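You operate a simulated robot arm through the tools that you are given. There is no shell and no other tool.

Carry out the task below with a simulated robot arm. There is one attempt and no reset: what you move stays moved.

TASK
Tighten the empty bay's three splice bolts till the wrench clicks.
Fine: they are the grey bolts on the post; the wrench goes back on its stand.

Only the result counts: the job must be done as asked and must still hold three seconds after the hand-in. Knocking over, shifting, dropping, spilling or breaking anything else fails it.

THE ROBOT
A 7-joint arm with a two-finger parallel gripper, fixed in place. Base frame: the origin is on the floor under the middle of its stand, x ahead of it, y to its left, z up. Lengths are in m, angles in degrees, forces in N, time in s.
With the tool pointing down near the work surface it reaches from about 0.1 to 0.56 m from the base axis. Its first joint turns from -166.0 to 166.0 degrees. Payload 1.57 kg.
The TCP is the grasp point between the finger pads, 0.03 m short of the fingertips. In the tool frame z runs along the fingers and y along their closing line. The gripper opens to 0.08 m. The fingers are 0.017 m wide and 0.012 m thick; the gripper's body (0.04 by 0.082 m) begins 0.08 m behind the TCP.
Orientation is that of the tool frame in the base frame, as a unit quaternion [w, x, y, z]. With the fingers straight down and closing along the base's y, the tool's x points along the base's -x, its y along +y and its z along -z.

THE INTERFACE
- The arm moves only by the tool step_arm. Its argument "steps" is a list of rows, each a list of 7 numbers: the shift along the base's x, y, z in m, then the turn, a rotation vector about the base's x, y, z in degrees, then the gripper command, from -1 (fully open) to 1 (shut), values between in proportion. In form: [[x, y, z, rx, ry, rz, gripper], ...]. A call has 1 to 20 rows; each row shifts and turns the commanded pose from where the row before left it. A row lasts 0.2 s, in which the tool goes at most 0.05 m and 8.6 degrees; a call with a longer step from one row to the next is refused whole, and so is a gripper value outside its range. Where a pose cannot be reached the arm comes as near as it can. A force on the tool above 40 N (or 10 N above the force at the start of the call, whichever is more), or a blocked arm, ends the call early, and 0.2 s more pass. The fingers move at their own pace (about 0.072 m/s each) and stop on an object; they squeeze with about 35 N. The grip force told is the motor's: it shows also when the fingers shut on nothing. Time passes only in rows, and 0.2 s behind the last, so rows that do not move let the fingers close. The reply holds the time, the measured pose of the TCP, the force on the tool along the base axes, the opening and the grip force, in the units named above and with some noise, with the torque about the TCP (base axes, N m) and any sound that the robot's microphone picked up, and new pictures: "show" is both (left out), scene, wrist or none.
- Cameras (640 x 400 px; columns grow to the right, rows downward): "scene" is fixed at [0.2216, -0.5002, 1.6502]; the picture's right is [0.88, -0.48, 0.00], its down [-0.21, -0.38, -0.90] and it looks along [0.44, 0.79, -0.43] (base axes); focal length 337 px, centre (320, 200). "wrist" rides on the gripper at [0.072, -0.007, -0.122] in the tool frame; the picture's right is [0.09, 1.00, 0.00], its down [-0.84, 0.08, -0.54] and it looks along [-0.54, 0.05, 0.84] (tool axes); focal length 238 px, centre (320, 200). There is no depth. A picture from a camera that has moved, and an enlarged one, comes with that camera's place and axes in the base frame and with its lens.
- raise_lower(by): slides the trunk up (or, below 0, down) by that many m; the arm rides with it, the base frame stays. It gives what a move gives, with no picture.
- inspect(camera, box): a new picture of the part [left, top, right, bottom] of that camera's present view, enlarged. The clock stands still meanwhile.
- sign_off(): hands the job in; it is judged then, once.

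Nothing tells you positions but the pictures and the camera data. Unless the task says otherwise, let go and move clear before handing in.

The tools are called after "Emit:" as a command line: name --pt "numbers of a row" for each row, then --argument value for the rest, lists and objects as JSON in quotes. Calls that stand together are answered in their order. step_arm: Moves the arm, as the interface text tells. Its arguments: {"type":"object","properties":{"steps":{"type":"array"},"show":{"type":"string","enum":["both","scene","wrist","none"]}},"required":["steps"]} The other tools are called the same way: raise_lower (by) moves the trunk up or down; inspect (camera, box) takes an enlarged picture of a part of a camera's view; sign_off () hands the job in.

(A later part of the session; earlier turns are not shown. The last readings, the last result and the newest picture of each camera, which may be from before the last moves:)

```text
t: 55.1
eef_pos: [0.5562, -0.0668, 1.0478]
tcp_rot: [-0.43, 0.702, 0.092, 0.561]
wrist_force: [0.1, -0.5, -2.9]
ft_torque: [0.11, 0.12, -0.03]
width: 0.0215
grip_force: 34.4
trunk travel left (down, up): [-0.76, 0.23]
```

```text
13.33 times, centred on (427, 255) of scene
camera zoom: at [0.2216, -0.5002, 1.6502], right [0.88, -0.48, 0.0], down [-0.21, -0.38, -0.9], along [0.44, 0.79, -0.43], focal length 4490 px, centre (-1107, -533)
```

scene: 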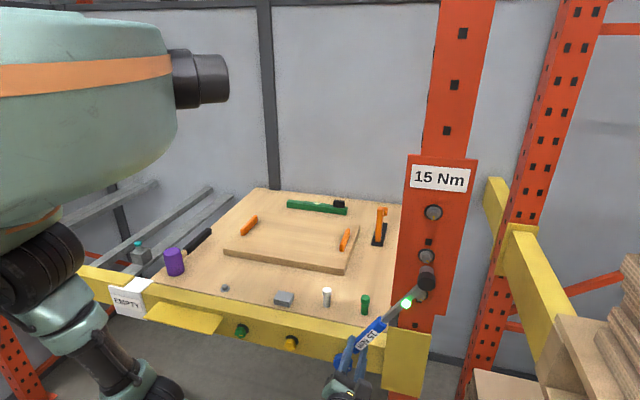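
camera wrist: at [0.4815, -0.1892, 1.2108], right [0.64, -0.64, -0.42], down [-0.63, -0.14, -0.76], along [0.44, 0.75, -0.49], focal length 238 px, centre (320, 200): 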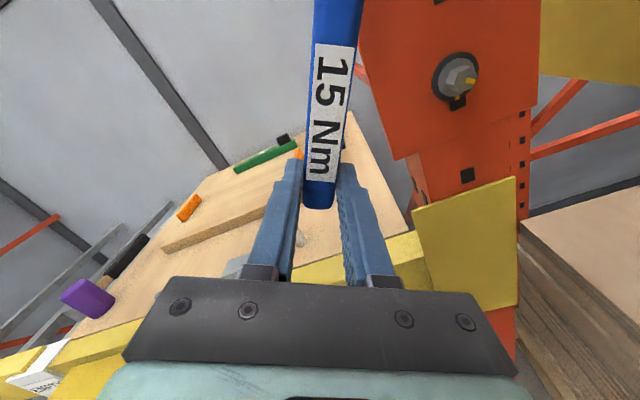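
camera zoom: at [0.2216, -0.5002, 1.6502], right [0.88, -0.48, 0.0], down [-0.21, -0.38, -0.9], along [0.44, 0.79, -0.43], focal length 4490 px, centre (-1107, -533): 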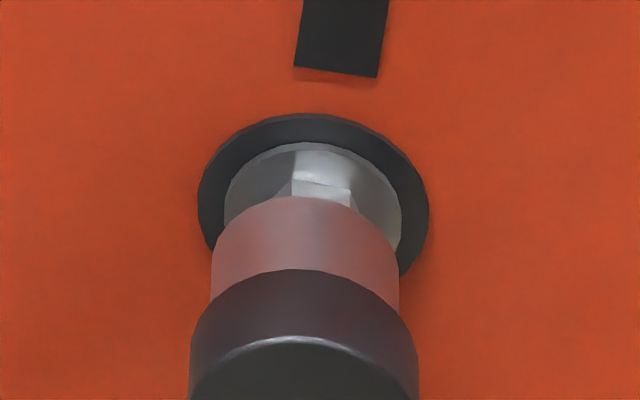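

About 0.8 mm left; correcting and sliding on.

Emit:
step_arm --pt "0.0006 -0.0006 0 0 0 0 1" --pt "0.0011 0.0011 0 0 0 0 1" --pt "0.0011 0.0011 0 0 0 0 1" --pt "0.0011 0.0011 0 0 0 0 1" --pt "0 0 0 0 0 0 1" --show "none"

Emit:
inspect --camera "scene" --box '[407, 240, 447, 270]'

```text
t: 56.3
eef_pos: [0.5594, -0.0648, 1.0488]
tcp_rot: [-0.43, 0.702, 0.091, 0.561]
wrist_force: [-0.2, 0.7, -3.1]
ft_torque: [0.08, 0.13, 0.01]
width: 0.0216
grip_force: 34.3
trunk travel left (down, up): [-0.76, 0.23]
```

```text
13.33 times, centred on (427, 255) of scene
camera zoom: at [0.2216, -0.5002, 1.6502], right [0.88, -0.48, 0.0], down [-0.21, -0.38, -0.9], along [0.44, 0.79, -0.43], focal length 4490 px, centre (-1107, -533)
```

zoom: 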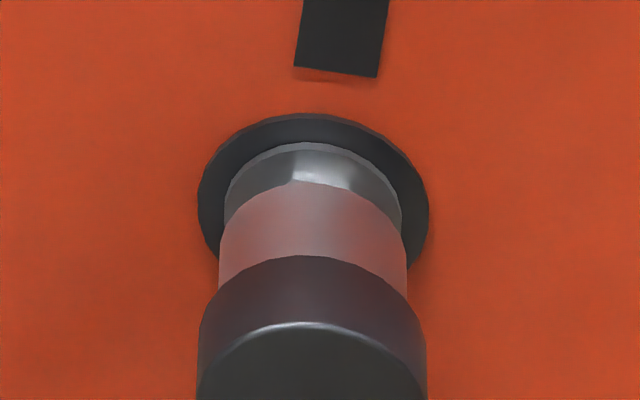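

Emit:
step_arm --pt "0.0011 0.0011 0 0 0 0 1" --pt "0.0011 0.0011 0 0 0 0 1" --pt "0.0011 0.0011 0 0 0 0 1" --pt "0.0008 0.0008 0 0 0 0 1" --pt "0 0 0 0 0 0 1" --show "none"

Emit:
inspect --camera "scene" --box '[407, 240, 447, 270]'

```text
t: 57.5
eef_pos: [0.5638, -0.0601, 1.0495]
tcp_rot: [-0.43, 0.702, 0.091, 0.561]
wrist_force: [-1.6, -0.1, -3.8]
ft_torque: [0.08, 0.04, -0.06]
width: 0.0215
grip_force: 34.9
trunk travel left (down, up): [-0.76, 0.23]
```

```text
13.33 times, centred on (427, 255) of scene
camera zoom: at [0.2216, -0.5002, 1.6502], right [0.88, -0.48, 0.0], down [-0.21, -0.38, -0.9], along [0.44, 0.79, -0.43], focal length 4490 px, centre (-1107, -533)
```

zoom: 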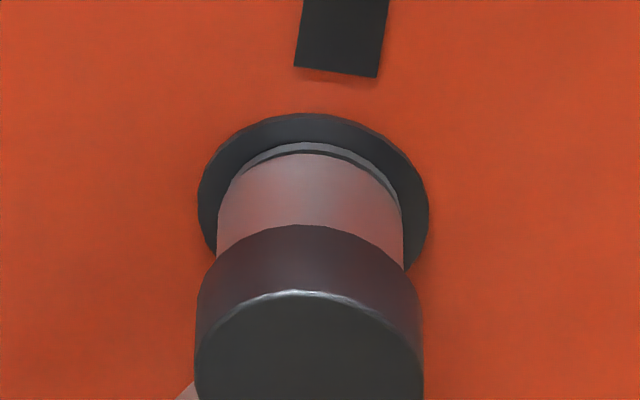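

The socket is seated on the middle bolt with minimal force. I'll check the light, then turn in 4° steps.

Emit:
inspect --camera "scene" --box '[370, 240, 450, 300]'

Emit:
step_arm --pt "-0.0096 0.0096 0.0089 2.83 2.83 0 1" --pt "-0.0091 0.0091 0.0098 2.83 2.83 0 1" --pt "0 0 0 0 0 0 1" --show "none"

Emit:
inspect --camera "scene" --box '[370, 240, 450, 300]'

```text
6.67 times, centred on (410, 270) of scene
camera zoom: at [0.2216, -0.5002, 1.6502], right [0.88, -0.48, 0.0], down [-0.21, -0.38, -0.9], along [0.44, 0.79, -0.43], focal length 2245 px, centre (-280, -267)
```

zoom: 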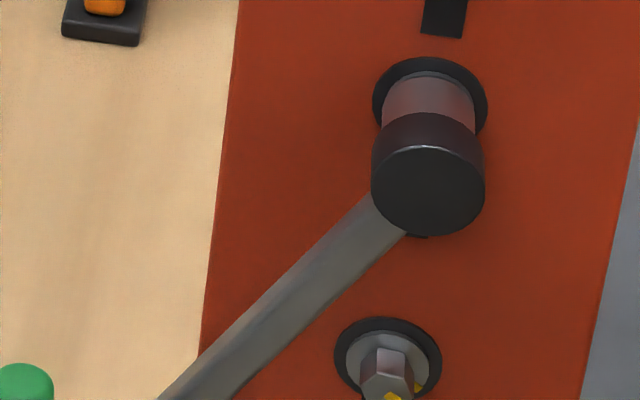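

```text
t: 58.3
eef_pos: [0.5455, -0.0425, 1.0682]
tcp_rot: [-0.47, 0.707, 0.042, 0.527]
wrist_force: [-5.8, 4.3, -10.7]
ft_torque: [0.33, -0.08, -0.25]
width: 0.0217
grip_force: 34.4
trunk travel left (down, up): [-0.76, 0.23]
```

```text
6.67 times, centred on (410, 270) of scene
camera zoom: at [0.2216, -0.5002, 1.6502], right [0.88, -0.48, 0.0], down [-0.21, -0.38, -0.9], along [0.44, 0.79, -0.43], focal length 2245 px, centre (-280, -267)
```

zoom: 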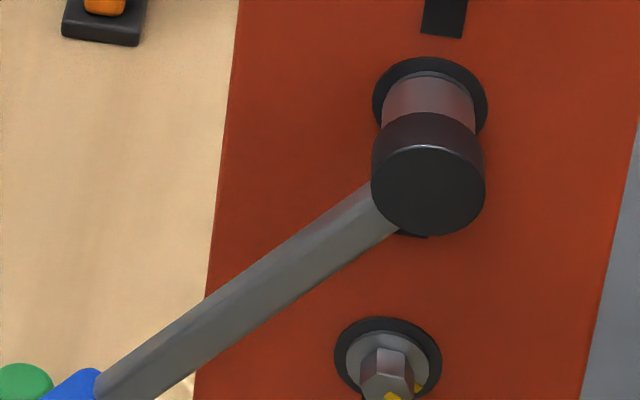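

The light went off on engaging the new bolt, which suggests it latches "clicked" per bolt. Easing the radius by 1 mm and continuing the arc.

Emit:
step_arm --pt "-0.0091 0.0091 0.0099 2.83 2.83 0 1" --pt "-0.0082 0.0082 0.0113 2.83 2.83 0 1" --pt "-0.0076 0.0076 0.0122 2.83 2.83 0 1" --pt "-0.0069 0.0069 0.0129 2.83 2.83 0 1" --pt "0 0 0 0 0 0 1" --show "none"

Emit:
inspect --camera "scene" --box '[360, 240, 450, 300]'

```text
t: 59.5
eef_pos: [0.5125, -0.011, 1.1134]
tcp_rot: [-0.538, 0.705, -0.057, 0.459]
wrist_force: [-0.3, 0.4, -2.3]
ft_torque: [0.03, 0.05, -0.01]
width: 0.0215
grip_force: 34.6
trunk travel left (down, up): [-0.76, 0.23]
```

```text
6.67 times, centred on (405, 270) of scene
camera zoom: at [0.2216, -0.5002, 1.6502], right [0.88, -0.48, 0.0], down [-0.21, -0.38, -0.9], along [0.44, 0.79, -0.43], focal length 2245 px, centre (-247, -267)
```

zoom: 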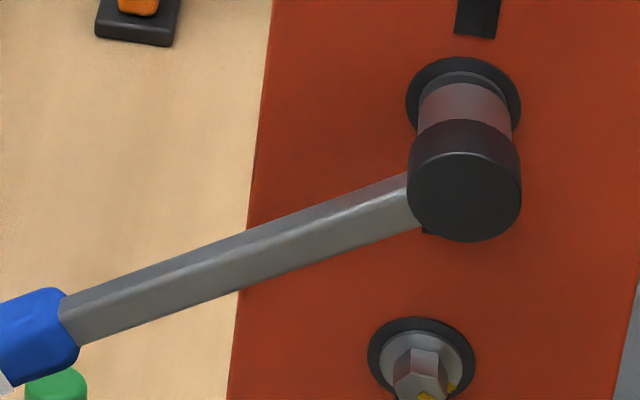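

Emit:
step_arm --pt "-0.0062 0.0062 0.0136 2.83 2.83 0 1" --pt "-0.0056 0.0056 0.0142 2.83 2.83 0 1" --pt "-0.0049 0.0049 0.0147 2.83 2.83 0 1" --pt "0 0 0 0 0 0 1" --show "none"

Emit:
inspect --camera "scene" --box '[360, 220, 450, 290]'

```text
t: 60.5
eef_pos: [0.4964, 0.0068, 1.1561]
tcp_rot: [-0.583, 0.695, -0.13, 0.4]
wrist_force: [0.6, 0.5, -2.7]
ft_torque: [0.1, 0.15, 0.0]
width: 0.0215
grip_force: 34.3
trunk travel left (down, up): [-0.76, 0.23]
```

```text
5.71 times, centred on (405, 255) of scene
camera zoom: at [0.2216, -0.5002, 1.6502], right [0.88, -0.48, 0.0], down [-0.21, -0.38, -0.9], along [0.44, 0.79, -0.43], focal length 1924 px, centre (-166, -114)
```

zoom: 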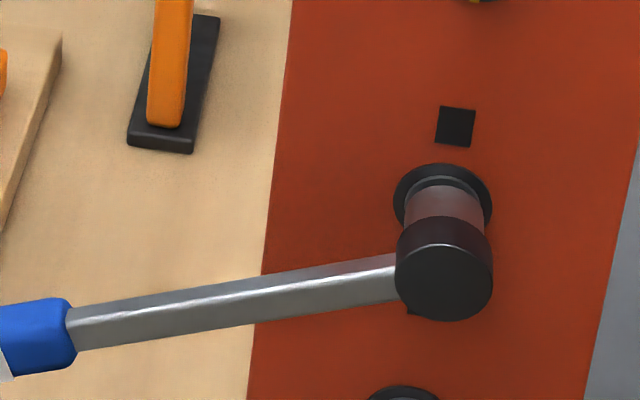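

No resistance yet at 67°. Now in 2° steps with readings at each.

Emit:
step_arm --pt "-0.0022 0.0022 0.0075 1.414 1.414 0 1" --pt "0 0 0 0 0 0 1" --show "none"

Emit:
step_arm --pt "-0.002 0.002 0.0076 1.414 1.414 0 1" --pt "0 0 0 0 0 0 1" --show "none"

Emit:
inspect --camera "scene" --box '[360, 220, 450, 290]'

```text
t: 61.1
eef_pos: [0.497, 0.0086, 1.162]
tcp_rot: [-0.59, 0.693, -0.143, 0.389]
wrist_force: [-4.7, -0.2, -4.6]
ft_torque: [0.23, 0.08, -0.38]
width: 0.0214
grip_force: 35.0
trunk travel left (down, up): [-0.76, 0.23]
```

```text
t: 61.7
eef_pos: [0.4939, 0.0119, 1.171]
tcp_rot: [-0.596, 0.691, -0.155, 0.379]
wrist_force: [-1.5, 0.5, -2.8]
ft_torque: [0.17, 0.21, 0.02]
width: 0.0216
grip_force: 34.9
trunk travel left (down, up): [-0.76, 0.23]
```

```text
5.71 times, centred on (405, 255) of scene
camera zoom: at [0.2216, -0.5002, 1.6502], right [0.88, -0.48, 0.0], down [-0.21, -0.38, -0.9], along [0.44, 0.79, -0.43], focal length 1924 px, centre (-166, -114)
```

zoom: 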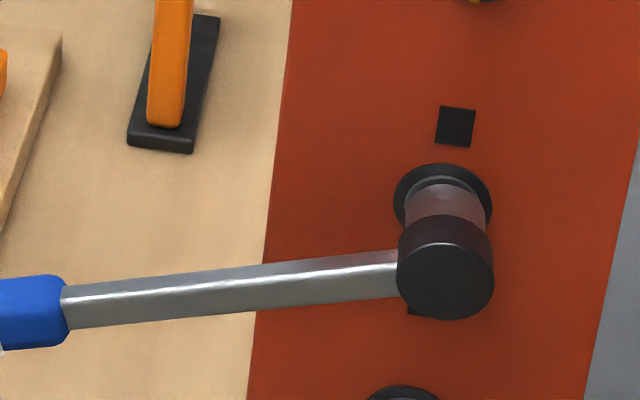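

Emit:
step_arm --pt "-0.0018 0.0018 0.0077 1.414 1.414 0 1" --pt "0 0 0 0 0 0 1" --show "none"

Emit:
step_arm --pt "-0.0016 0.0016 0.0078 1.414 1.414 0 1" --pt "0 0 0 0 0 0 1" --show "none"

Emit:
inspect --camera "scene" --box '[360, 220, 450, 290]'

```text
t: 62.3
eef_pos: [0.4922, 0.0132, 1.1788]
tcp_rot: [-0.603, 0.688, -0.166, 0.368]
wrist_force: [5.3, 0.0, -2.1]
ft_torque: [0.02, 0.33, 0.73]
width: 0.0215
grip_force: 35.0
trunk travel left (down, up): [-0.76, 0.23]
```

```text
t: 62.9
eef_pos: [0.4906, 0.0128, 1.1871]
tcp_rot: [-0.609, 0.684, -0.178, 0.358]
wrist_force: [1.4, 2.3, -1.1]
ft_torque: [-0.06, 0.07, 0.29]
width: 0.0216
grip_force: 33.9
trunk travel left (down, up): [-0.76, 0.23]
```

```text
5.71 times, centred on (405, 255) of scene
camera zoom: at [0.2216, -0.5002, 1.6502], right [0.88, -0.48, 0.0], down [-0.21, -0.38, -0.9], along [0.44, 0.79, -0.43], focal length 1924 px, centre (-166, -114)
```

zoom: 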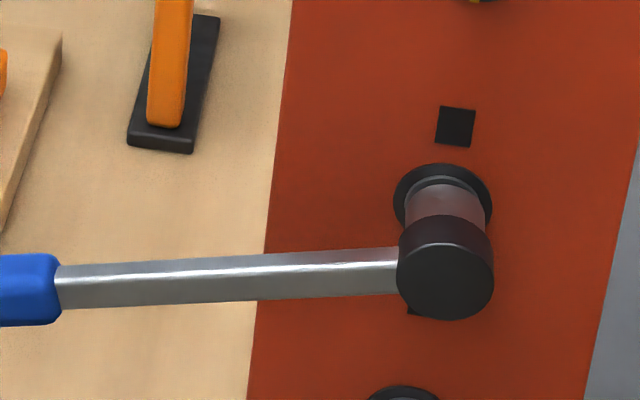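

Emit:
step_arm --pt "-0.0014 0.0014 0.0079 1.414 1.414 0 1" --pt "0 0 0 0 0 0 1" --show "none"

Emit:
inspect --camera "scene" --box '[360, 220, 450, 290]'

```text
t: 63.5
eef_pos: [0.4863, 0.0159, 1.1942]
tcp_rot: [-0.615, 0.682, -0.19, 0.347]
wrist_force: [0.5, -1.3, -2.8]
ft_torque: [0.2, 0.19, -0.12]
width: 0.0218
grip_force: 35.2
trunk travel left (down, up): [-0.76, 0.23]
```

```text
5.71 times, centred on (405, 255) of scene
camera zoom: at [0.2216, -0.5002, 1.6502], right [0.88, -0.48, 0.0], down [-0.21, -0.38, -0.9], along [0.44, 0.79, -0.43], focal length 1924 px, centre (-166, -114)
```

zoom: 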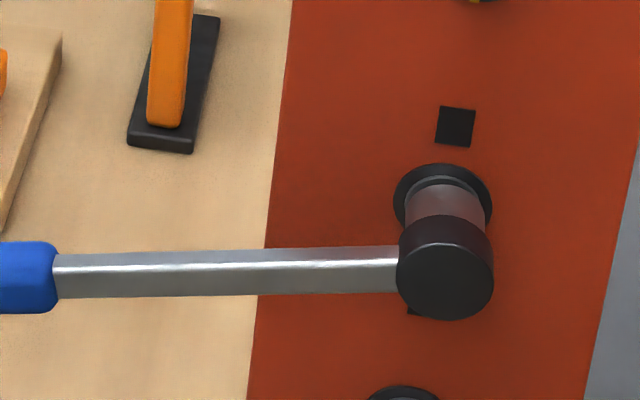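

Emit:
step_arm --pt "-0.0012 0.0012 0.008 1.414 1.414 0 1" --pt "0 0 0 0 0 0 1" --show "none"

Emit:
inspect --camera "scene" --box '[360, 220, 450, 290]'

```text
t: 64.1
eef_pos: [0.487, 0.0171, 1.2032]
tcp_rot: [-0.62, 0.678, -0.203, 0.337]
wrist_force: [0.3, -2.1, -3.5]
ft_torque: [0.38, 0.42, -0.23]
width: 0.0216
grip_force: 34.6
trunk travel left (down, up): [-0.76, 0.23]
```

```text
5.71 times, centred on (405, 255) of scene
camera zoom: at [0.2216, -0.5002, 1.6502], right [0.88, -0.48, 0.0], down [-0.21, -0.38, -0.9], along [0.44, 0.79, -0.43], focal length 1924 px, centre (-166, -114)
```

zoom: 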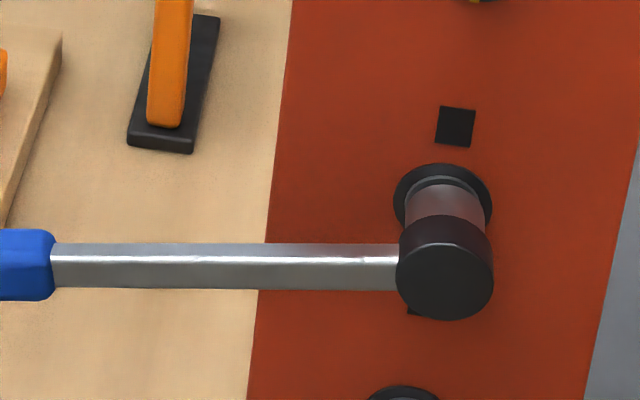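

Emit:
step_arm --pt "-0.001 0.001 0.008 1.414 1.414 0 1" --pt "0 0 0 0 0 0 1" --show "none"

Emit:
inspect --camera "scene" --box '[360, 220, 450, 290]'

```text
t: 64.7
eef_pos: [0.4862, 0.0188, 1.2102]
tcp_rot: [-0.626, 0.675, -0.215, 0.326]
wrist_force: [-2.9, -2.0, -4.3]
ft_torque: [0.4, 0.4, -0.68]
width: 0.0217
grip_force: 34.1
trunk travel left (down, up): [-0.76, 0.23]
```

```text
5.71 times, centred on (405, 255) of scene
camera zoom: at [0.2216, -0.5002, 1.6502], right [0.88, -0.48, 0.0], down [-0.21, -0.38, -0.9], along [0.44, 0.79, -0.43], focal length 1924 px, centre (-166, -114)
```

zoom: 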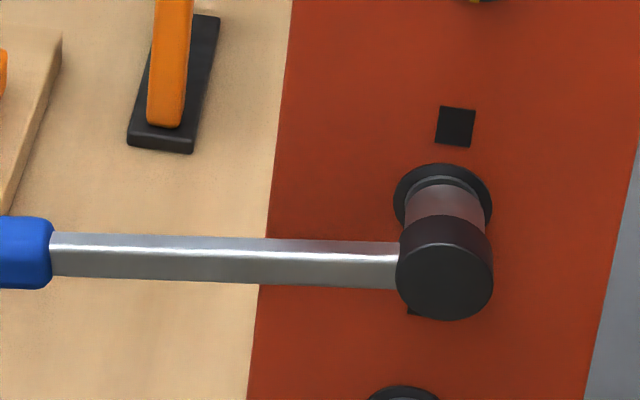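

Emit:
step_arm --pt "-0.0008 0.0008 0.008 1.414 1.414 0 1" --pt "0 0 0 0 0 0 1" --show "none"

Emit:
inspect --camera "scene" --box '[360, 220, 450, 290]'

```text
t: 65.3
eef_pos: [0.485, 0.0191, 1.2204]
tcp_rot: [-0.633, 0.671, -0.224, 0.314]
wrist_force: [-2.0, 0.1, -4.4]
ft_torque: [0.28, 0.42, -0.26]
width: 0.0217
grip_force: 35.0
trunk travel left (down, up): [-0.76, 0.23]
```

```text
5.71 times, centred on (405, 255) of scene
camera zoom: at [0.2216, -0.5002, 1.6502], right [0.88, -0.48, 0.0], down [-0.21, -0.38, -0.9], along [0.44, 0.79, -0.43], focal length 1924 px, centre (-166, -114)
```

zoom: 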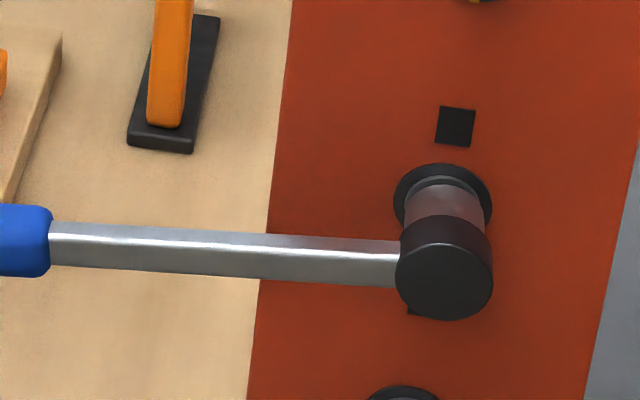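

No light yet at 82°. Continuing in 2° steps.

Emit:
step_arm --pt "-0.0005 0.0005 0.0081 1.414 1.414 0 1" --pt "0 0 0 0 0 0 1" --show "none"

Emit:
inspect --camera "scene" --box '[360, 220, 450, 290]'

```text
t: 65.9
eef_pos: [0.4828, 0.0193, 1.2281]
tcp_rot: [-0.638, 0.667, -0.237, 0.303]
wrist_force: [-3.9, 0.5, -3.8]
ft_torque: [0.38, 0.44, -0.18]
width: 0.0217
grip_force: 34.1
trunk travel left (down, up): [-0.76, 0.23]
```

```text
5.71 times, centred on (405, 255) of scene
camera zoom: at [0.2216, -0.5002, 1.6502], right [0.88, -0.48, 0.0], down [-0.21, -0.38, -0.9], along [0.44, 0.79, -0.43], focal length 1924 px, centre (-166, -114)
```

zoom: 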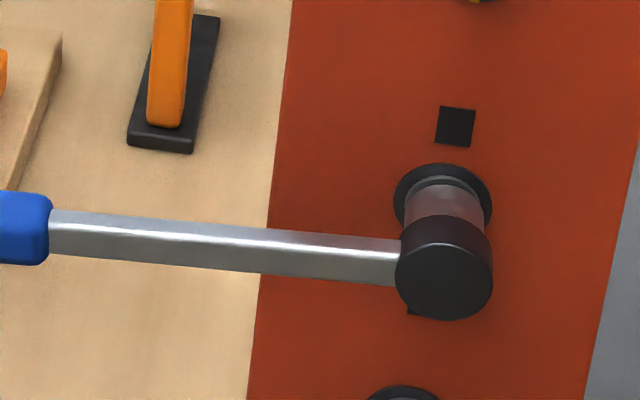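

Emit:
step_arm --pt "-0.0003 0.0003 0.0081 1.414 1.414 0 1" --pt "0 0 0 0 0 0 1" --show "none"

Emit:
inspect --camera "scene" --box '[360, 220, 450, 290]'

```text
t: 66.5
eef_pos: [0.483, 0.0197, 1.2355]
tcp_rot: [-0.644, 0.663, -0.247, 0.291]
wrist_force: [-4.2, 3.0, -3.7]
ft_torque: [0.29, 0.39, 0.17]
width: 0.0216
grip_force: 35.2
trunk travel left (down, up): [-0.76, 0.23]
```

```text
5.71 times, centred on (405, 255) of scene
camera zoom: at [0.2216, -0.5002, 1.6502], right [0.88, -0.48, 0.0], down [-0.21, -0.38, -0.9], along [0.44, 0.79, -0.43], focal length 1924 px, centre (-166, -114)
```

zoom: 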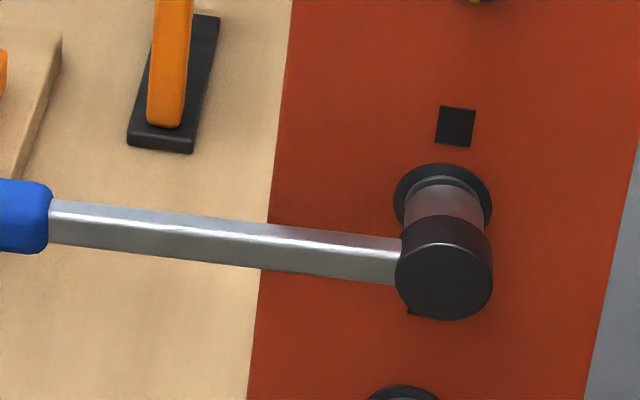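

Emit:
step_arm --pt "-0.0001 0.0001 0.0081 1.414 1.414 0 1" --pt "0 0 0 0 0 0 1" --show "none"

Emit:
inspect --camera "scene" --box '[360, 220, 450, 290]'

```text
t: 67.1
eef_pos: [0.4845, 0.0209, 1.2425]
tcp_rot: [-0.648, 0.659, -0.259, 0.281]
wrist_force: [-7.2, 3.6, -3.3]
ft_torque: [0.21, 0.33, 0.16]
width: 0.0216
grip_force: 35.2
trunk travel left (down, up): [-0.76, 0.23]
```

```text
5.71 times, centred on (405, 255) of scene
camera zoom: at [0.2216, -0.5002, 1.6502], right [0.88, -0.48, 0.0], down [-0.21, -0.38, -0.9], along [0.44, 0.79, -0.43], focal length 1924 px, centre (-166, -114)
```

zoom: 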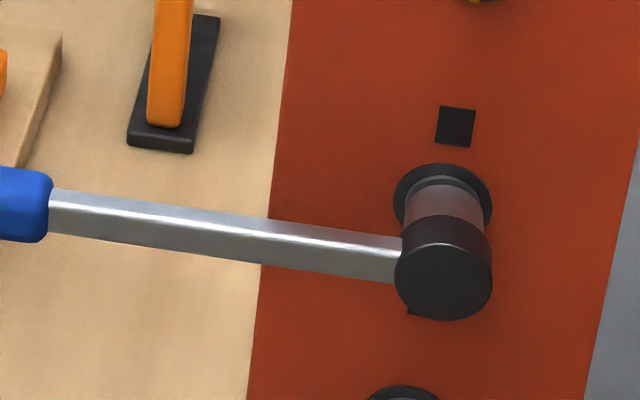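

Emit:
step_arm --pt "-0.0005 0.0009 0.0081 1.414 1.414 0 1" --pt "0 0 0 0 0 0 1" --show "none"

Emit:
inspect --camera "scene" --box '[360, 220, 450, 290]'

```text
t: 67.7
eef_pos: [0.4834, 0.0204, 1.2524]
tcp_rot: [0.654, -0.653, 0.272, -0.27]
wrist_force: [-4.5, 1.8, -4.2]
ft_torque: [0.2, 0.31, 0.52]
width: 0.0214
grip_force: 34.8
trunk travel left (down, up): [-0.76, 0.23]
```

```text
5.71 times, centred on (405, 255) of scene
camera zoom: at [0.2216, -0.5002, 1.6502], right [0.88, -0.48, 0.0], down [-0.21, -0.38, -0.9], along [0.44, 0.79, -0.43], focal length 1924 px, centre (-166, -114)
```

zoom: 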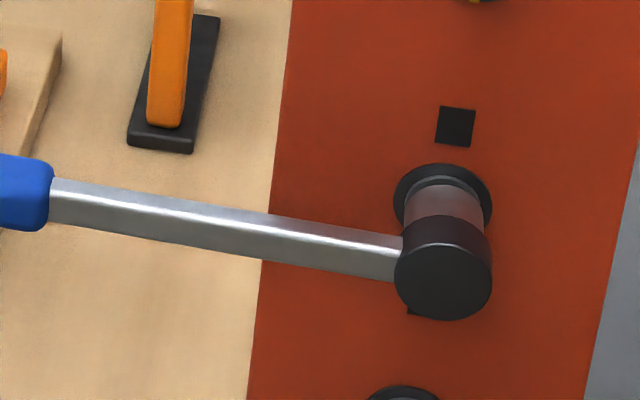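

Emit:
step_arm --pt "0.0 0.0003 0.0081 1.414 1.414 0 1" --pt "0 0 0 0 0 0 1" --show "none"

Emit:
inspect --camera "scene" --box '[360, 220, 450, 290]'

```text
t: 68.3
eef_pos: [0.4839, 0.0204, 1.2587]
tcp_rot: [0.658, -0.649, 0.283, -0.258]
wrist_force: [-1.4, 2.0, -2.6]
ft_torque: [0.16, 0.19, 0.39]
width: 0.0215
grip_force: 34.3
trunk travel left (down, up): [-0.76, 0.23]
```

```text
5.71 times, centred on (405, 255) of scene
camera zoom: at [0.2216, -0.5002, 1.6502], right [0.88, -0.48, 0.0], down [-0.21, -0.38, -0.9], along [0.44, 0.79, -0.43], focal length 1924 px, centre (-166, -114)
```

zoom: 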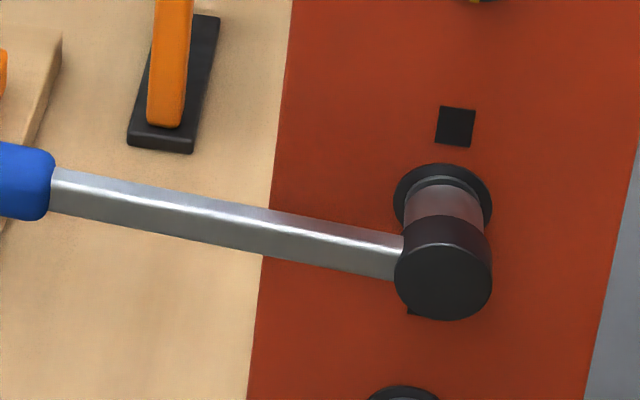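

Emit:
step_arm --pt "0.0003 -0.0003 0.0081 1.414 1.414 0 1" --pt "0 0 0 0 0 0 1" --show "none"

Emit:
inspect --camera "scene" --box '[360, 220, 450, 290]'

```text
t: 68.9
eef_pos: [0.4837, 0.0193, 1.2676]
tcp_rot: [0.661, -0.644, 0.294, -0.248]
wrist_force: [2.9, 2.1, -2.4]
ft_torque: [0.21, 0.08, 0.61]
width: 0.0217
grip_force: 34.2
trunk travel left (down, up): [-0.76, 0.23]
```

```text
5.71 times, centred on (405, 255) of scene
camera zoom: at [0.2216, -0.5002, 1.6502], right [0.88, -0.48, 0.0], down [-0.21, -0.38, -0.9], along [0.44, 0.79, -0.43], focal length 1924 px, centre (-166, -114)
```

zoom: 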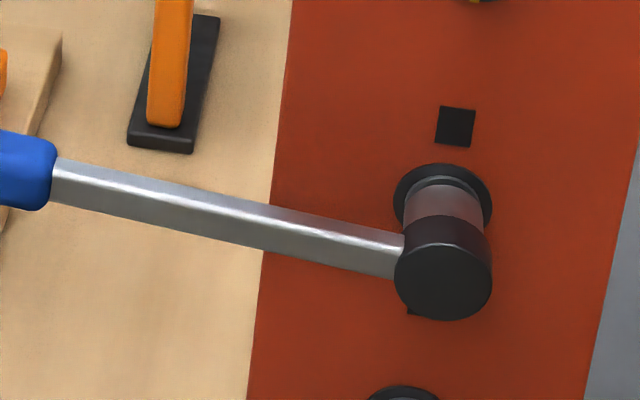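

No resistance at 94°, so I need to know whether the bolt is actually turning. I'll pull back and look at its mark.

Emit:
step_arm --pt "-0.0035 -0.0035 0 0 0 0 1" --pt "-0.005 -0.005 0 0 0 0 1" --pt "-0.007 -0.007 0 0 0 0 1" --pt "-0.007 -0.007 0 0 0 0 1" --pt "-0.007 -0.007 0 0 0 0 1" --pt "-0.007 -0.007 0 0 0 0 1" --pt "0 0 0 0 0 0 1" --show "none"

Emit:
inspect --camera "scene" --box '[410, 245, 444, 267]'

Emit:
inspect --camera "scene" --box '[360, 190, 460, 300]'

```text
t: 70.5
eef_pos: [0.4471, -0.0153, 1.2671]
tcp_rot: [0.662, -0.644, 0.294, -0.247]
wrist_force: [0.3, -0.6, -2.7]
ft_torque: [0.17, 0.19, 0.0]
width: 0.0213
grip_force: 35.0
trunk travel left (down, up): [-0.76, 0.23]
```

```text
16.00 times, centred on (427, 256) of scene
camera zoom: at [0.2216, -0.5002, 1.6502], right [0.88, -0.48, 0.0], down [-0.21, -0.38, -0.9], along [0.44, 0.79, -0.43], focal length 5388 px, centre (-1392, -696)
```

zoom: 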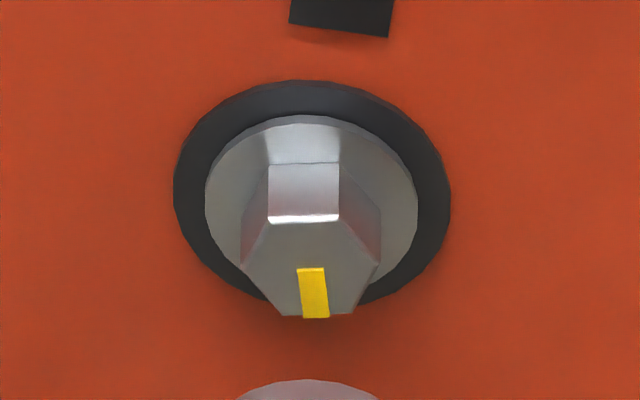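

```text
3.64 times, centred on (410, 245) of scene
camera zoom: at [0.2216, -0.5002, 1.6502], right [0.88, -0.48, 0.0], down [-0.21, -0.38, -0.9], along [0.44, 0.79, -0.43], focal length 1224 px, centre (-7, 36)
```

zoom: 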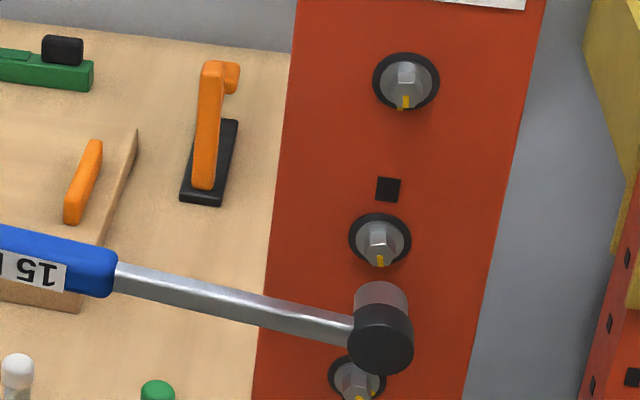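

The middle bolt turned about 45° while the wrench turned 63°, so the socket has slack on the hex, and about 7–10° more is needed to match the first bolt. I'll slide back on at this same angle with a bit more axial pressure and continue.

Emit:
step_arm --pt "0.007 0.007 0 0 0 0 1" --pt "0.007 0.007 0 0 0 0 1" --pt "0.007 0.007 0 0 0 0 1" --pt "0.005 0.005 0 0 0 0 1" --pt "0.004 0.004 0 0 0 0 1" --pt "0.003 0.003 0 0 0 0 1" --pt "0.002 0.002 0 0 0 0 1" --pt "0 0 0 0 0 0 1" --show "none"

Emit:
inspect --camera "scene" --box '[407, 240, 447, 270]'

```text
t: 72.3
eef_pos: [0.4827, 0.0185, 1.2671]
tcp_rot: [0.663, -0.643, 0.293, -0.247]
wrist_force: [-3.6, -4.1, -3.3]
ft_torque: [0.17, 0.32, -0.99]
width: 0.0219
grip_force: 34.4
trunk travel left (down, up): [-0.76, 0.23]
```

```text
13.33 times, centred on (427, 255) of scene
camera zoom: at [0.2216, -0.5002, 1.6502], right [0.88, -0.48, 0.0], down [-0.21, -0.38, -0.9], along [0.44, 0.79, -0.43], focal length 4490 px, centre (-1107, -533)
```

zoom: 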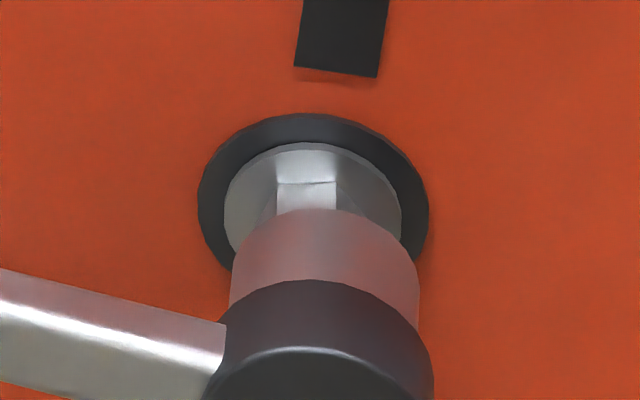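

The socket caught on the bolt face because it's about 2 mm too far right. Backing off to realign.

Emit:
step_arm --pt "-0.004 -0.004 0 0 0 0 1" --pt "-0.007 -0.007 0 0 0 0 1" --pt "-0.0055 -0.0055 0 0 0 0 1" --pt "0 0 0 0 0 0 1" --show "none"

Emit:
inspect --camera "scene" --box '[405, 243, 449, 280]'

Emit:
inspect --camera "wrist" --box '[220, 100, 420, 290]'

```text
t: 73.3
eef_pos: [0.4662, 0.0015, 1.2666]
tcp_rot: [0.662, -0.644, 0.294, -0.247]
wrist_force: [1.0, 0.2, -2.1]
ft_torque: [0.14, 0.21, -0.03]
width: 0.0216
grip_force: 34.8
trunk travel left (down, up): [-0.76, 0.23]
```

```text
10.81 times, centred on (427, 262) of scene
camera zoom: at [0.2216, -0.5002, 1.6502], right [0.88, -0.48, 0.0], down [-0.21, -0.38, -0.9], along [0.44, 0.79, -0.43], focal length 3640 px, centre (-837, -465)
```

zoom: 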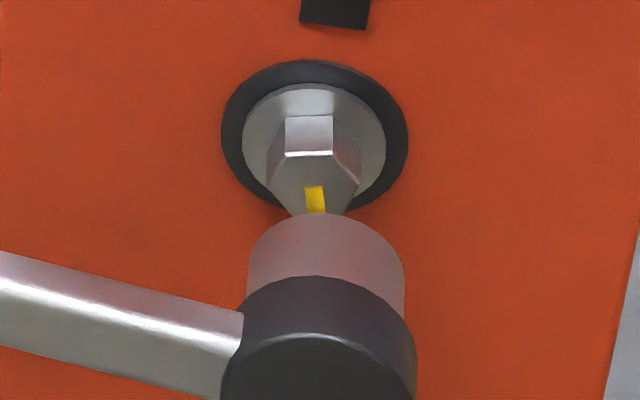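

```text
2.11 times, centred on (320, 195) of wrist
camera zoom: at [0.4306, -0.1361, 1.2678], right [0.01, -0.02, -1.0], down [-0.98, 0.21, -0.02], along [0.21, 0.98, -0.01], focal length 502 px, centre (320, 210)
```

zoom: 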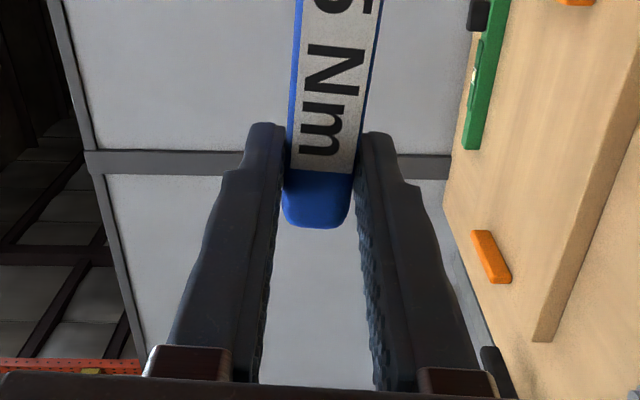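

Emit:
inspect --camera "scene" --box '[407, 260, 447, 290]'

Emit:
inspect --camera "scene" --box '[340, 230, 450, 300]'

```text
13.33 times, centred on (427, 275) of scene
camera zoom: at [0.2216, -0.5002, 1.6502], right [0.88, -0.48, 0.0], down [-0.21, -0.38, -0.9], along [0.44, 0.79, -0.43], focal length 4490 px, centre (-1107, -800)
```

zoom: 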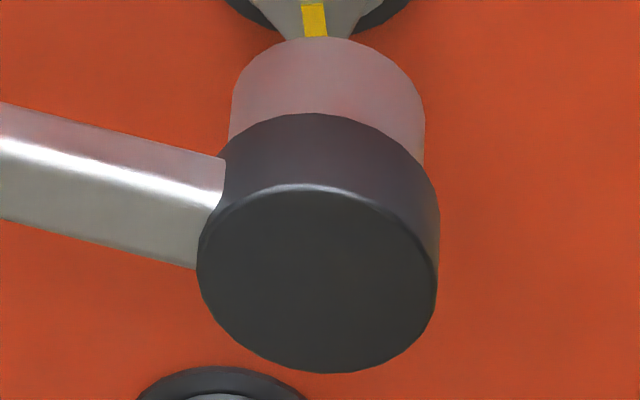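

```text
5.71 times, centred on (395, 265) of scene
camera zoom: at [0.2216, -0.5002, 1.6502], right [0.88, -0.48, 0.0], down [-0.21, -0.38, -0.9], along [0.44, 0.79, -0.43], focal length 1924 px, centre (-109, -171)
```

zoom: 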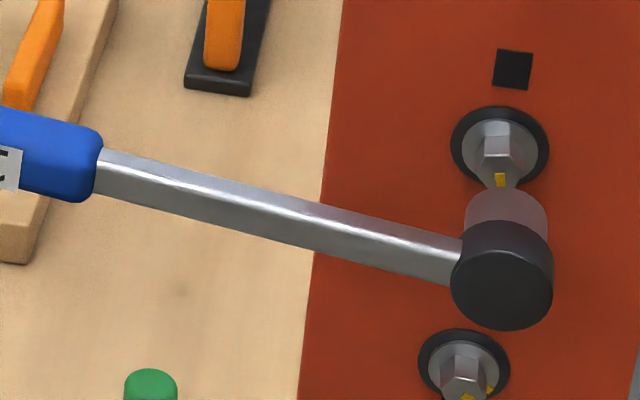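

The wrench yawed about 2° in the grip when it caught. I'll compensate by turning the tool +2° about vertical, raise 1 mm, and re-approach gently.

Emit:
step_arm --pt "0 0 0.001 0 0 2.0 1" --pt "0.003 0.003 0 0 0 0 1" --pt "0.002 0.002 0 0 0 0 1" --pt "0 0 0 0 0 0 1" --show "none"

Emit:
inspect --camera "scene" --box '[407, 245, 447, 275]'

```text
t: 74.3
eef_pos: [0.4712, 0.006, 1.2686]
tcp_rot: [0.666, -0.649, 0.283, -0.235]
wrist_force: [-0.2, 0.1, -2.7]
ft_torque: [0.14, 0.19, 0.02]
width: 0.0216
grip_force: 34.5
trunk travel left (down, up): [-0.76, 0.23]
```

```text
13.33 times, centred on (427, 260) of scene
camera zoom: at [0.2216, -0.5002, 1.6502], right [0.88, -0.48, 0.0], down [-0.21, -0.38, -0.9], along [0.44, 0.79, -0.43], focal length 4490 px, centre (-1107, -600)
```

zoom: 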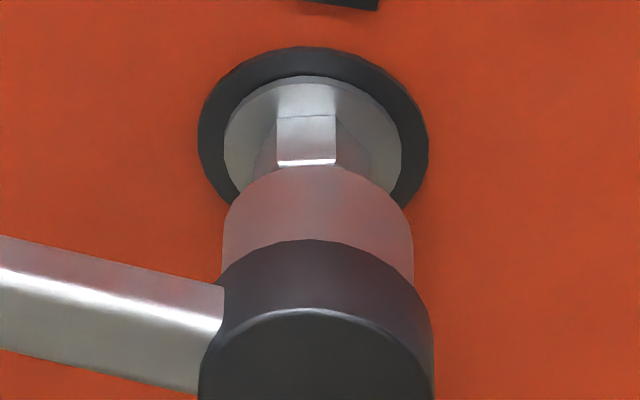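

Axis is parallel again; about 0.7 mm right. Correcting and sliding on gently.

Emit:
step_arm --pt "-0.0005 0.0005 0.0003 0 0 0 1" --pt "0.002 0.002 0 0 0 0 1" --pt "0.002 0.002 0 0 0 0 1" --pt "0.0015 0.0015 0 0 0 0 1" --pt "0.0015 0.0015 0 0 0 0 1" --pt "0 0 0 0 0 0 1" --show "none"

Emit:
inspect --camera "scene" --box '[407, 245, 447, 275]'

```text
t: 75.7
eef_pos: [0.4778, 0.0158, 1.2689]
tcp_rot: [0.666, -0.649, 0.283, -0.235]
wrist_force: [0.4, -0.1, -3.1]
ft_torque: [0.15, 0.22, -0.03]
width: 0.0219
grip_force: 34.8
trunk travel left (down, up): [-0.76, 0.23]
```

```text
13.33 times, centred on (427, 260) of scene
camera zoom: at [0.2216, -0.5002, 1.6502], right [0.88, -0.48, 0.0], down [-0.21, -0.38, -0.9], along [0.44, 0.79, -0.43], focal length 4490 px, centre (-1107, -600)
```

zoom: 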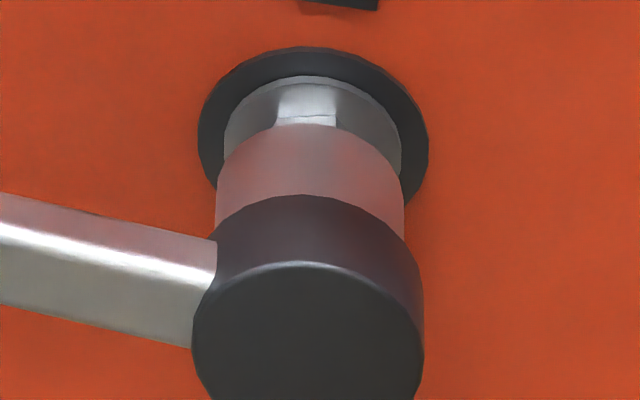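

Emit:
step_arm --pt "0.0015 0.0015 0 0 0 0 1" --pt "0.0015 0.0015 0 0 0 0 1" --pt "0.001 0.001 0 0 0 0 1" --pt "0.001 0.001 0 0 0 0 1" --pt "0 0 0 0 0 0 1" --show "none"

Emit:
inspect --camera "scene" --box '[407, 245, 447, 275]'

```text
t: 76.9
eef_pos: [0.4839, 0.0194, 1.2665]
tcp_rot: [0.666, -0.648, 0.283, -0.235]
wrist_force: [0.4, -0.4, -2.9]
ft_torque: [0.17, 0.22, 0.04]
width: 0.0214
grip_force: 34.7
trunk travel left (down, up): [-0.76, 0.23]
```

```text
13.33 times, centred on (427, 260) of scene
camera zoom: at [0.2216, -0.5002, 1.6502], right [0.88, -0.48, 0.0], down [-0.21, -0.38, -0.9], along [0.44, 0.79, -0.43], focal length 4490 px, centre (-1107, -600)
```

zoom: 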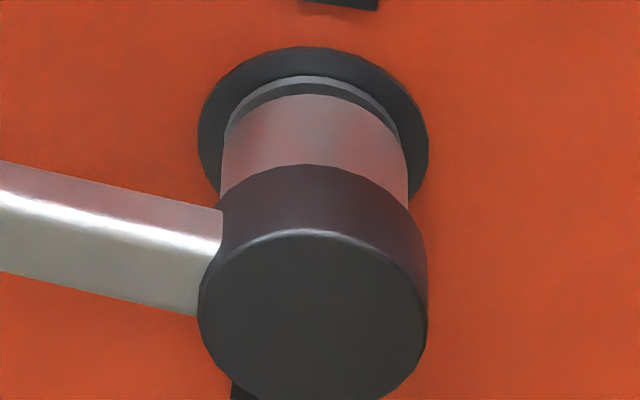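

Emit:
step_arm --pt "0.0008 0.0008 0 0 0 0 1" --pt "0.0008 0.0008 0 0 0 0 1" --pt "0 0 0 0 0 0 1" --show "none"

```text
t: 77.7
eef_pos: [0.4848, 0.0205, 1.2679]
tcp_rot: [0.666, -0.648, 0.283, -0.235]
wrist_force: [-2.0, -1.9, -2.6]
ft_torque: [0.1, 0.25, -0.34]
width: 0.0219
grip_force: 34.7
trunk travel left (down, up): [-0.76, 0.23]
```

The socket is seated again. Continuing to turn in 2° steps, watching the light.

Emit:
step_arm --pt "0.0005 -0.0005 0.0081 1.414 1.414 0 1" --pt "0 0 0 0 0 0 1" --show "none"

Emit:
step_arm --pt "0.0007 -0.0007 0.008 1.414 1.414 0 1" --pt "0 0 0 0 0 0 1" --show "none"

Emit:
inspect --camera "scene" --box '[360, 220, 450, 290]'

```text
t: 78.3
eef_pos: [0.4853, 0.0209, 1.2771]
tcp_rot: [0.671, -0.643, 0.294, -0.224]
wrist_force: [1.0, -2.2, -3.7]
ft_torque: [0.05, 0.16, -0.1]
width: 0.0218
grip_force: 34.4
trunk travel left (down, up): [-0.76, 0.23]
```

```text
t: 78.9
eef_pos: [0.4871, 0.0207, 1.2846]
tcp_rot: [0.675, -0.637, 0.306, -0.211]
wrist_force: [4.3, -3.3, -4.3]
ft_torque: [0.23, 0.3, 0.13]
width: 0.0215
grip_force: 34.8
trunk travel left (down, up): [-0.76, 0.23]
```

```text
5.71 times, centred on (405, 255) of scene
camera zoom: at [0.2216, -0.5002, 1.6502], right [0.88, -0.48, 0.0], down [-0.21, -0.38, -0.9], along [0.44, 0.79, -0.43], focal length 1924 px, centre (-166, -114)
```

zoom: 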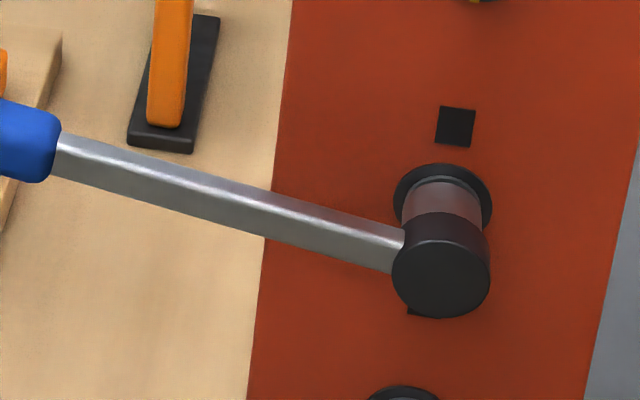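

Emit:
step_arm --pt "0.0014 -0.0014 0.008 1.414 1.414 0 1" --pt "0 0 0 0 0 0 1" --show "none"

Emit:
inspect --camera "scene" --box '[360, 220, 450, 290]'

```text
t: 79.5
eef_pos: [0.4864, 0.0186, 1.2909]
tcp_rot: [0.679, -0.632, 0.316, -0.2]
wrist_force: [2.2, -1.3, -3.2]
ft_torque: [0.23, 0.34, -0.11]
width: 0.0217
grip_force: 34.5
trunk travel left (down, up): [-0.76, 0.23]
```

```text
5.71 times, centred on (405, 255) of scene
camera zoom: at [0.2216, -0.5002, 1.6502], right [0.88, -0.48, 0.0], down [-0.21, -0.38, -0.9], along [0.44, 0.79, -0.43], focal length 1924 px, centre (-166, -114)
```

zoom: 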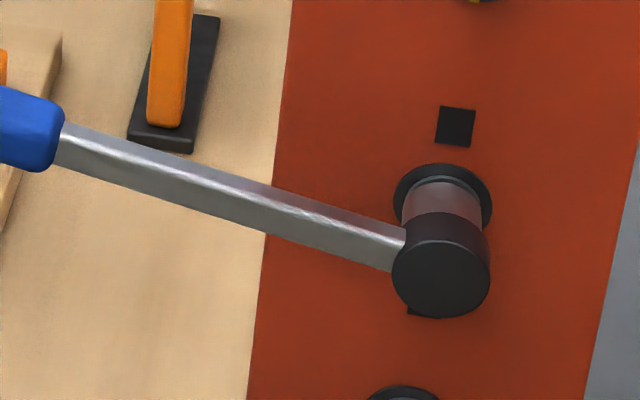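

Emit:
step_arm --pt "0.0012 -0.0012 0.0079 1.414 1.414 0 1" --pt "0 0 0 0 0 0 1" --show "none"

Emit:
inspect --camera "scene" --box '[360, 220, 450, 290]'

```text
t: 80.1
eef_pos: [0.4888, 0.0181, 1.3005]
tcp_rot: [0.683, -0.626, 0.326, -0.188]
wrist_force: [-0.6, -0.7, -3.4]
ft_torque: [0.15, 0.39, -0.32]
width: 0.0214
grip_force: 34.6
trunk travel left (down, up): [-0.76, 0.23]
```

```text
5.71 times, centred on (405, 255) of scene
camera zoom: at [0.2216, -0.5002, 1.6502], right [0.88, -0.48, 0.0], down [-0.21, -0.38, -0.9], along [0.44, 0.79, -0.43], focal length 1924 px, centre (-166, -114)
```

zoom: 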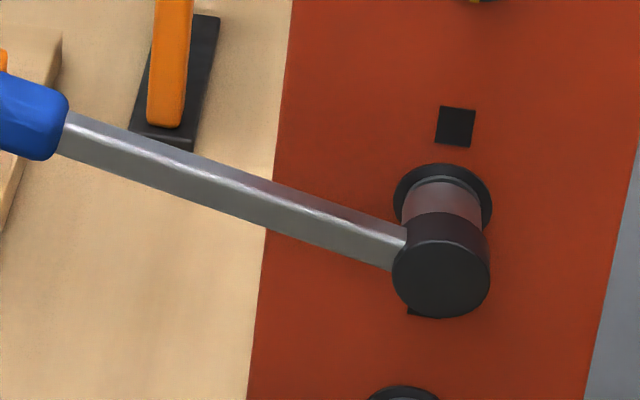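

Emit:
step_arm --pt "0.0013 -0.0013 0.0079 1.414 1.414 0 1" --pt "0 0 0 0 0 0 1" --show "none"

Emit:
inspect --camera "scene" --box '[360, 220, 450, 290]'

```text
t: 80.7
eef_pos: [0.4901, 0.0175, 1.3095]
tcp_rot: [0.686, -0.62, 0.337, -0.178]
wrist_force: [0.6, 0.0, -3.0]
ft_torque: [0.16, 0.26, -0.01]
width: 0.0214
grip_force: 34.5
trunk travel left (down, up): [-0.76, 0.23]
```

```text
5.71 times, centred on (405, 255) of scene
camera zoom: at [0.2216, -0.5002, 1.6502], right [0.88, -0.48, 0.0], down [-0.21, -0.38, -0.9], along [0.44, 0.79, -0.43], focal length 1924 px, centre (-166, -114)
```

zoom: 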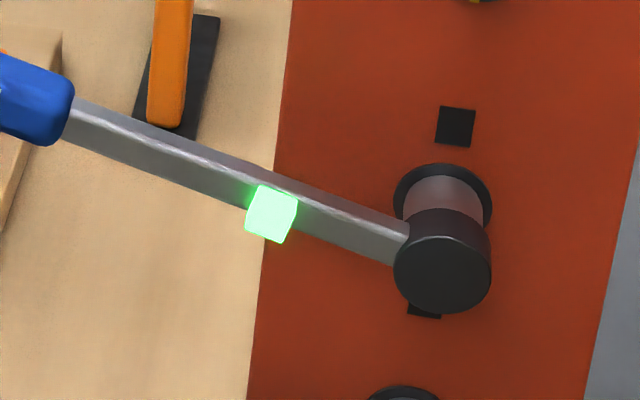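

The green light came on again at the same bolt rotation as the first one, and the reaction torque dropped to zero, so it marks the click. I'll withdraw and verify the middle bolt's mark.

Emit:
step_arm --pt "-0.0035 -0.0035 0 0 0 0 1" --pt "-0.005 -0.005 0 0 0 0 1" --pt "-0.007 -0.007 0 0 0 0 1" --pt "-0.007 -0.007 0 0 0 0 1" --pt "-0.007 -0.007 0 0 0 0 1" --pt "-0.007 -0.007 0 0 0 0 1" --pt "0 0 0 0 0 0 1" --show "none"

Emit:
inspect --camera "scene" --box '[410, 245, 444, 267]'

Emit:
inspect --camera "scene" --box '[360, 190, 460, 310]'

```text
t: 82.3
eef_pos: [0.452, -0.0194, 1.3097]
tcp_rot: [0.686, -0.62, 0.336, -0.178]
wrist_force: [0.1, -0.6, -3.3]
ft_torque: [0.14, 0.22, 0.02]
width: 0.0218
grip_force: 34.8
trunk travel left (down, up): [-0.76, 0.23]
```

```text
16.00 times, centred on (427, 256) of scene
camera zoom: at [0.2216, -0.5002, 1.6502], right [0.88, -0.48, 0.0], down [-0.21, -0.38, -0.9], along [0.44, 0.79, -0.43], focal length 5388 px, centre (-1392, -696)
```

zoom: 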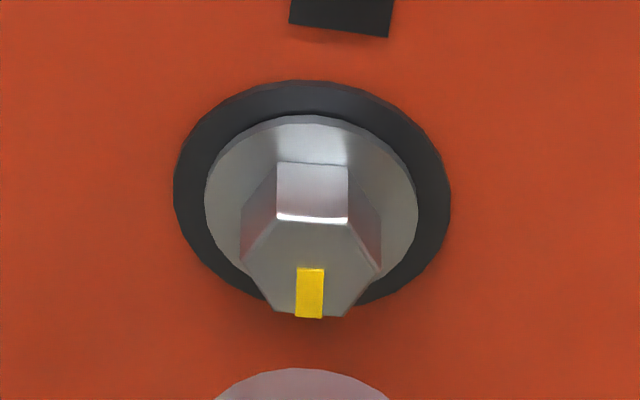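

```text
3.33 times, centred on (410, 250) of scene
camera zoom: at [0.2216, -0.5002, 1.6502], right [0.88, -0.48, 0.0], down [-0.21, -0.38, -0.9], along [0.44, 0.79, -0.43], focal length 1122 px, centre (20, 33)
```

zoom: 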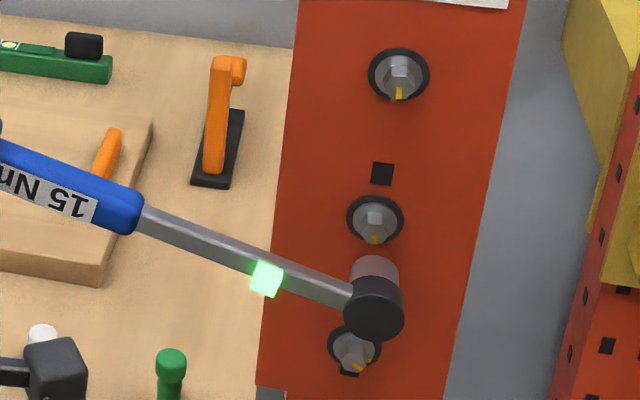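

Both bolts now sit at the same angle, about 51° of turn, with the light on, confirming the click point. Next the lowest bolt: I'll swing the handle back to about 7:30, which keeps it clear of the blue knob and still fits the hex.

Emit:
step_arm --pt "0.006 -0.006 -0.0466 -5.99 -5.99 0 1" --pt "0.006 -0.006 -0.0466 -5.99 -5.99 0 1" --pt "0.006 -0.006 -0.0466 -5.99 -5.99 0 1" --pt "0.006 -0.006 -0.0466 -5.99 -5.99 0 1" --pt "0 0 0 0 0 0 1" --show "both"

```text
t: 83.5
eef_pos: [0.4753, -0.0386, 1.1205]
tcp_rot: [-0.598, 0.698, -0.145, 0.367]
wrist_force: [-0.1, 0.2, -3.0]
ft_torque: [0.15, 0.22, -0.02]
width: 0.0216
grip_force: 35.1
trunk travel left (down, up): [-0.76, 0.23]
camera wrist: at [0.4391, -0.1728, 1.1534], right [0.3, -0.3, -0.91], down [-0.93, 0.12, -0.35], along [0.21, 0.95, -0.24], focal length 238 px, centre (320, 200)
```

scene: 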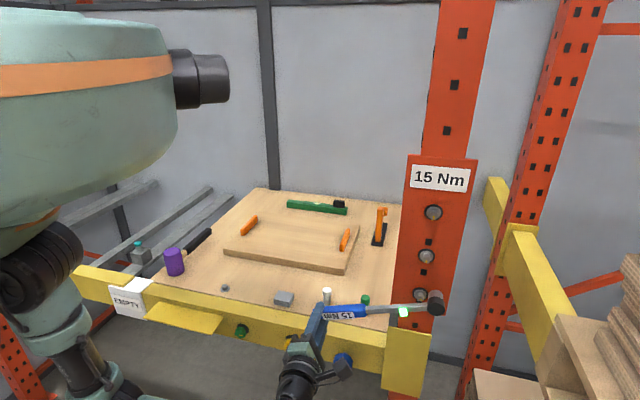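
wrist: 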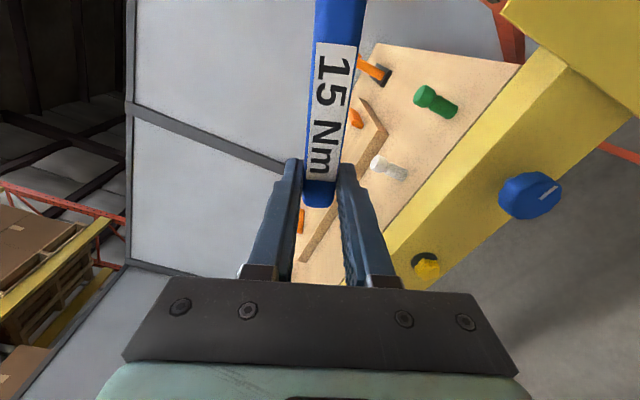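

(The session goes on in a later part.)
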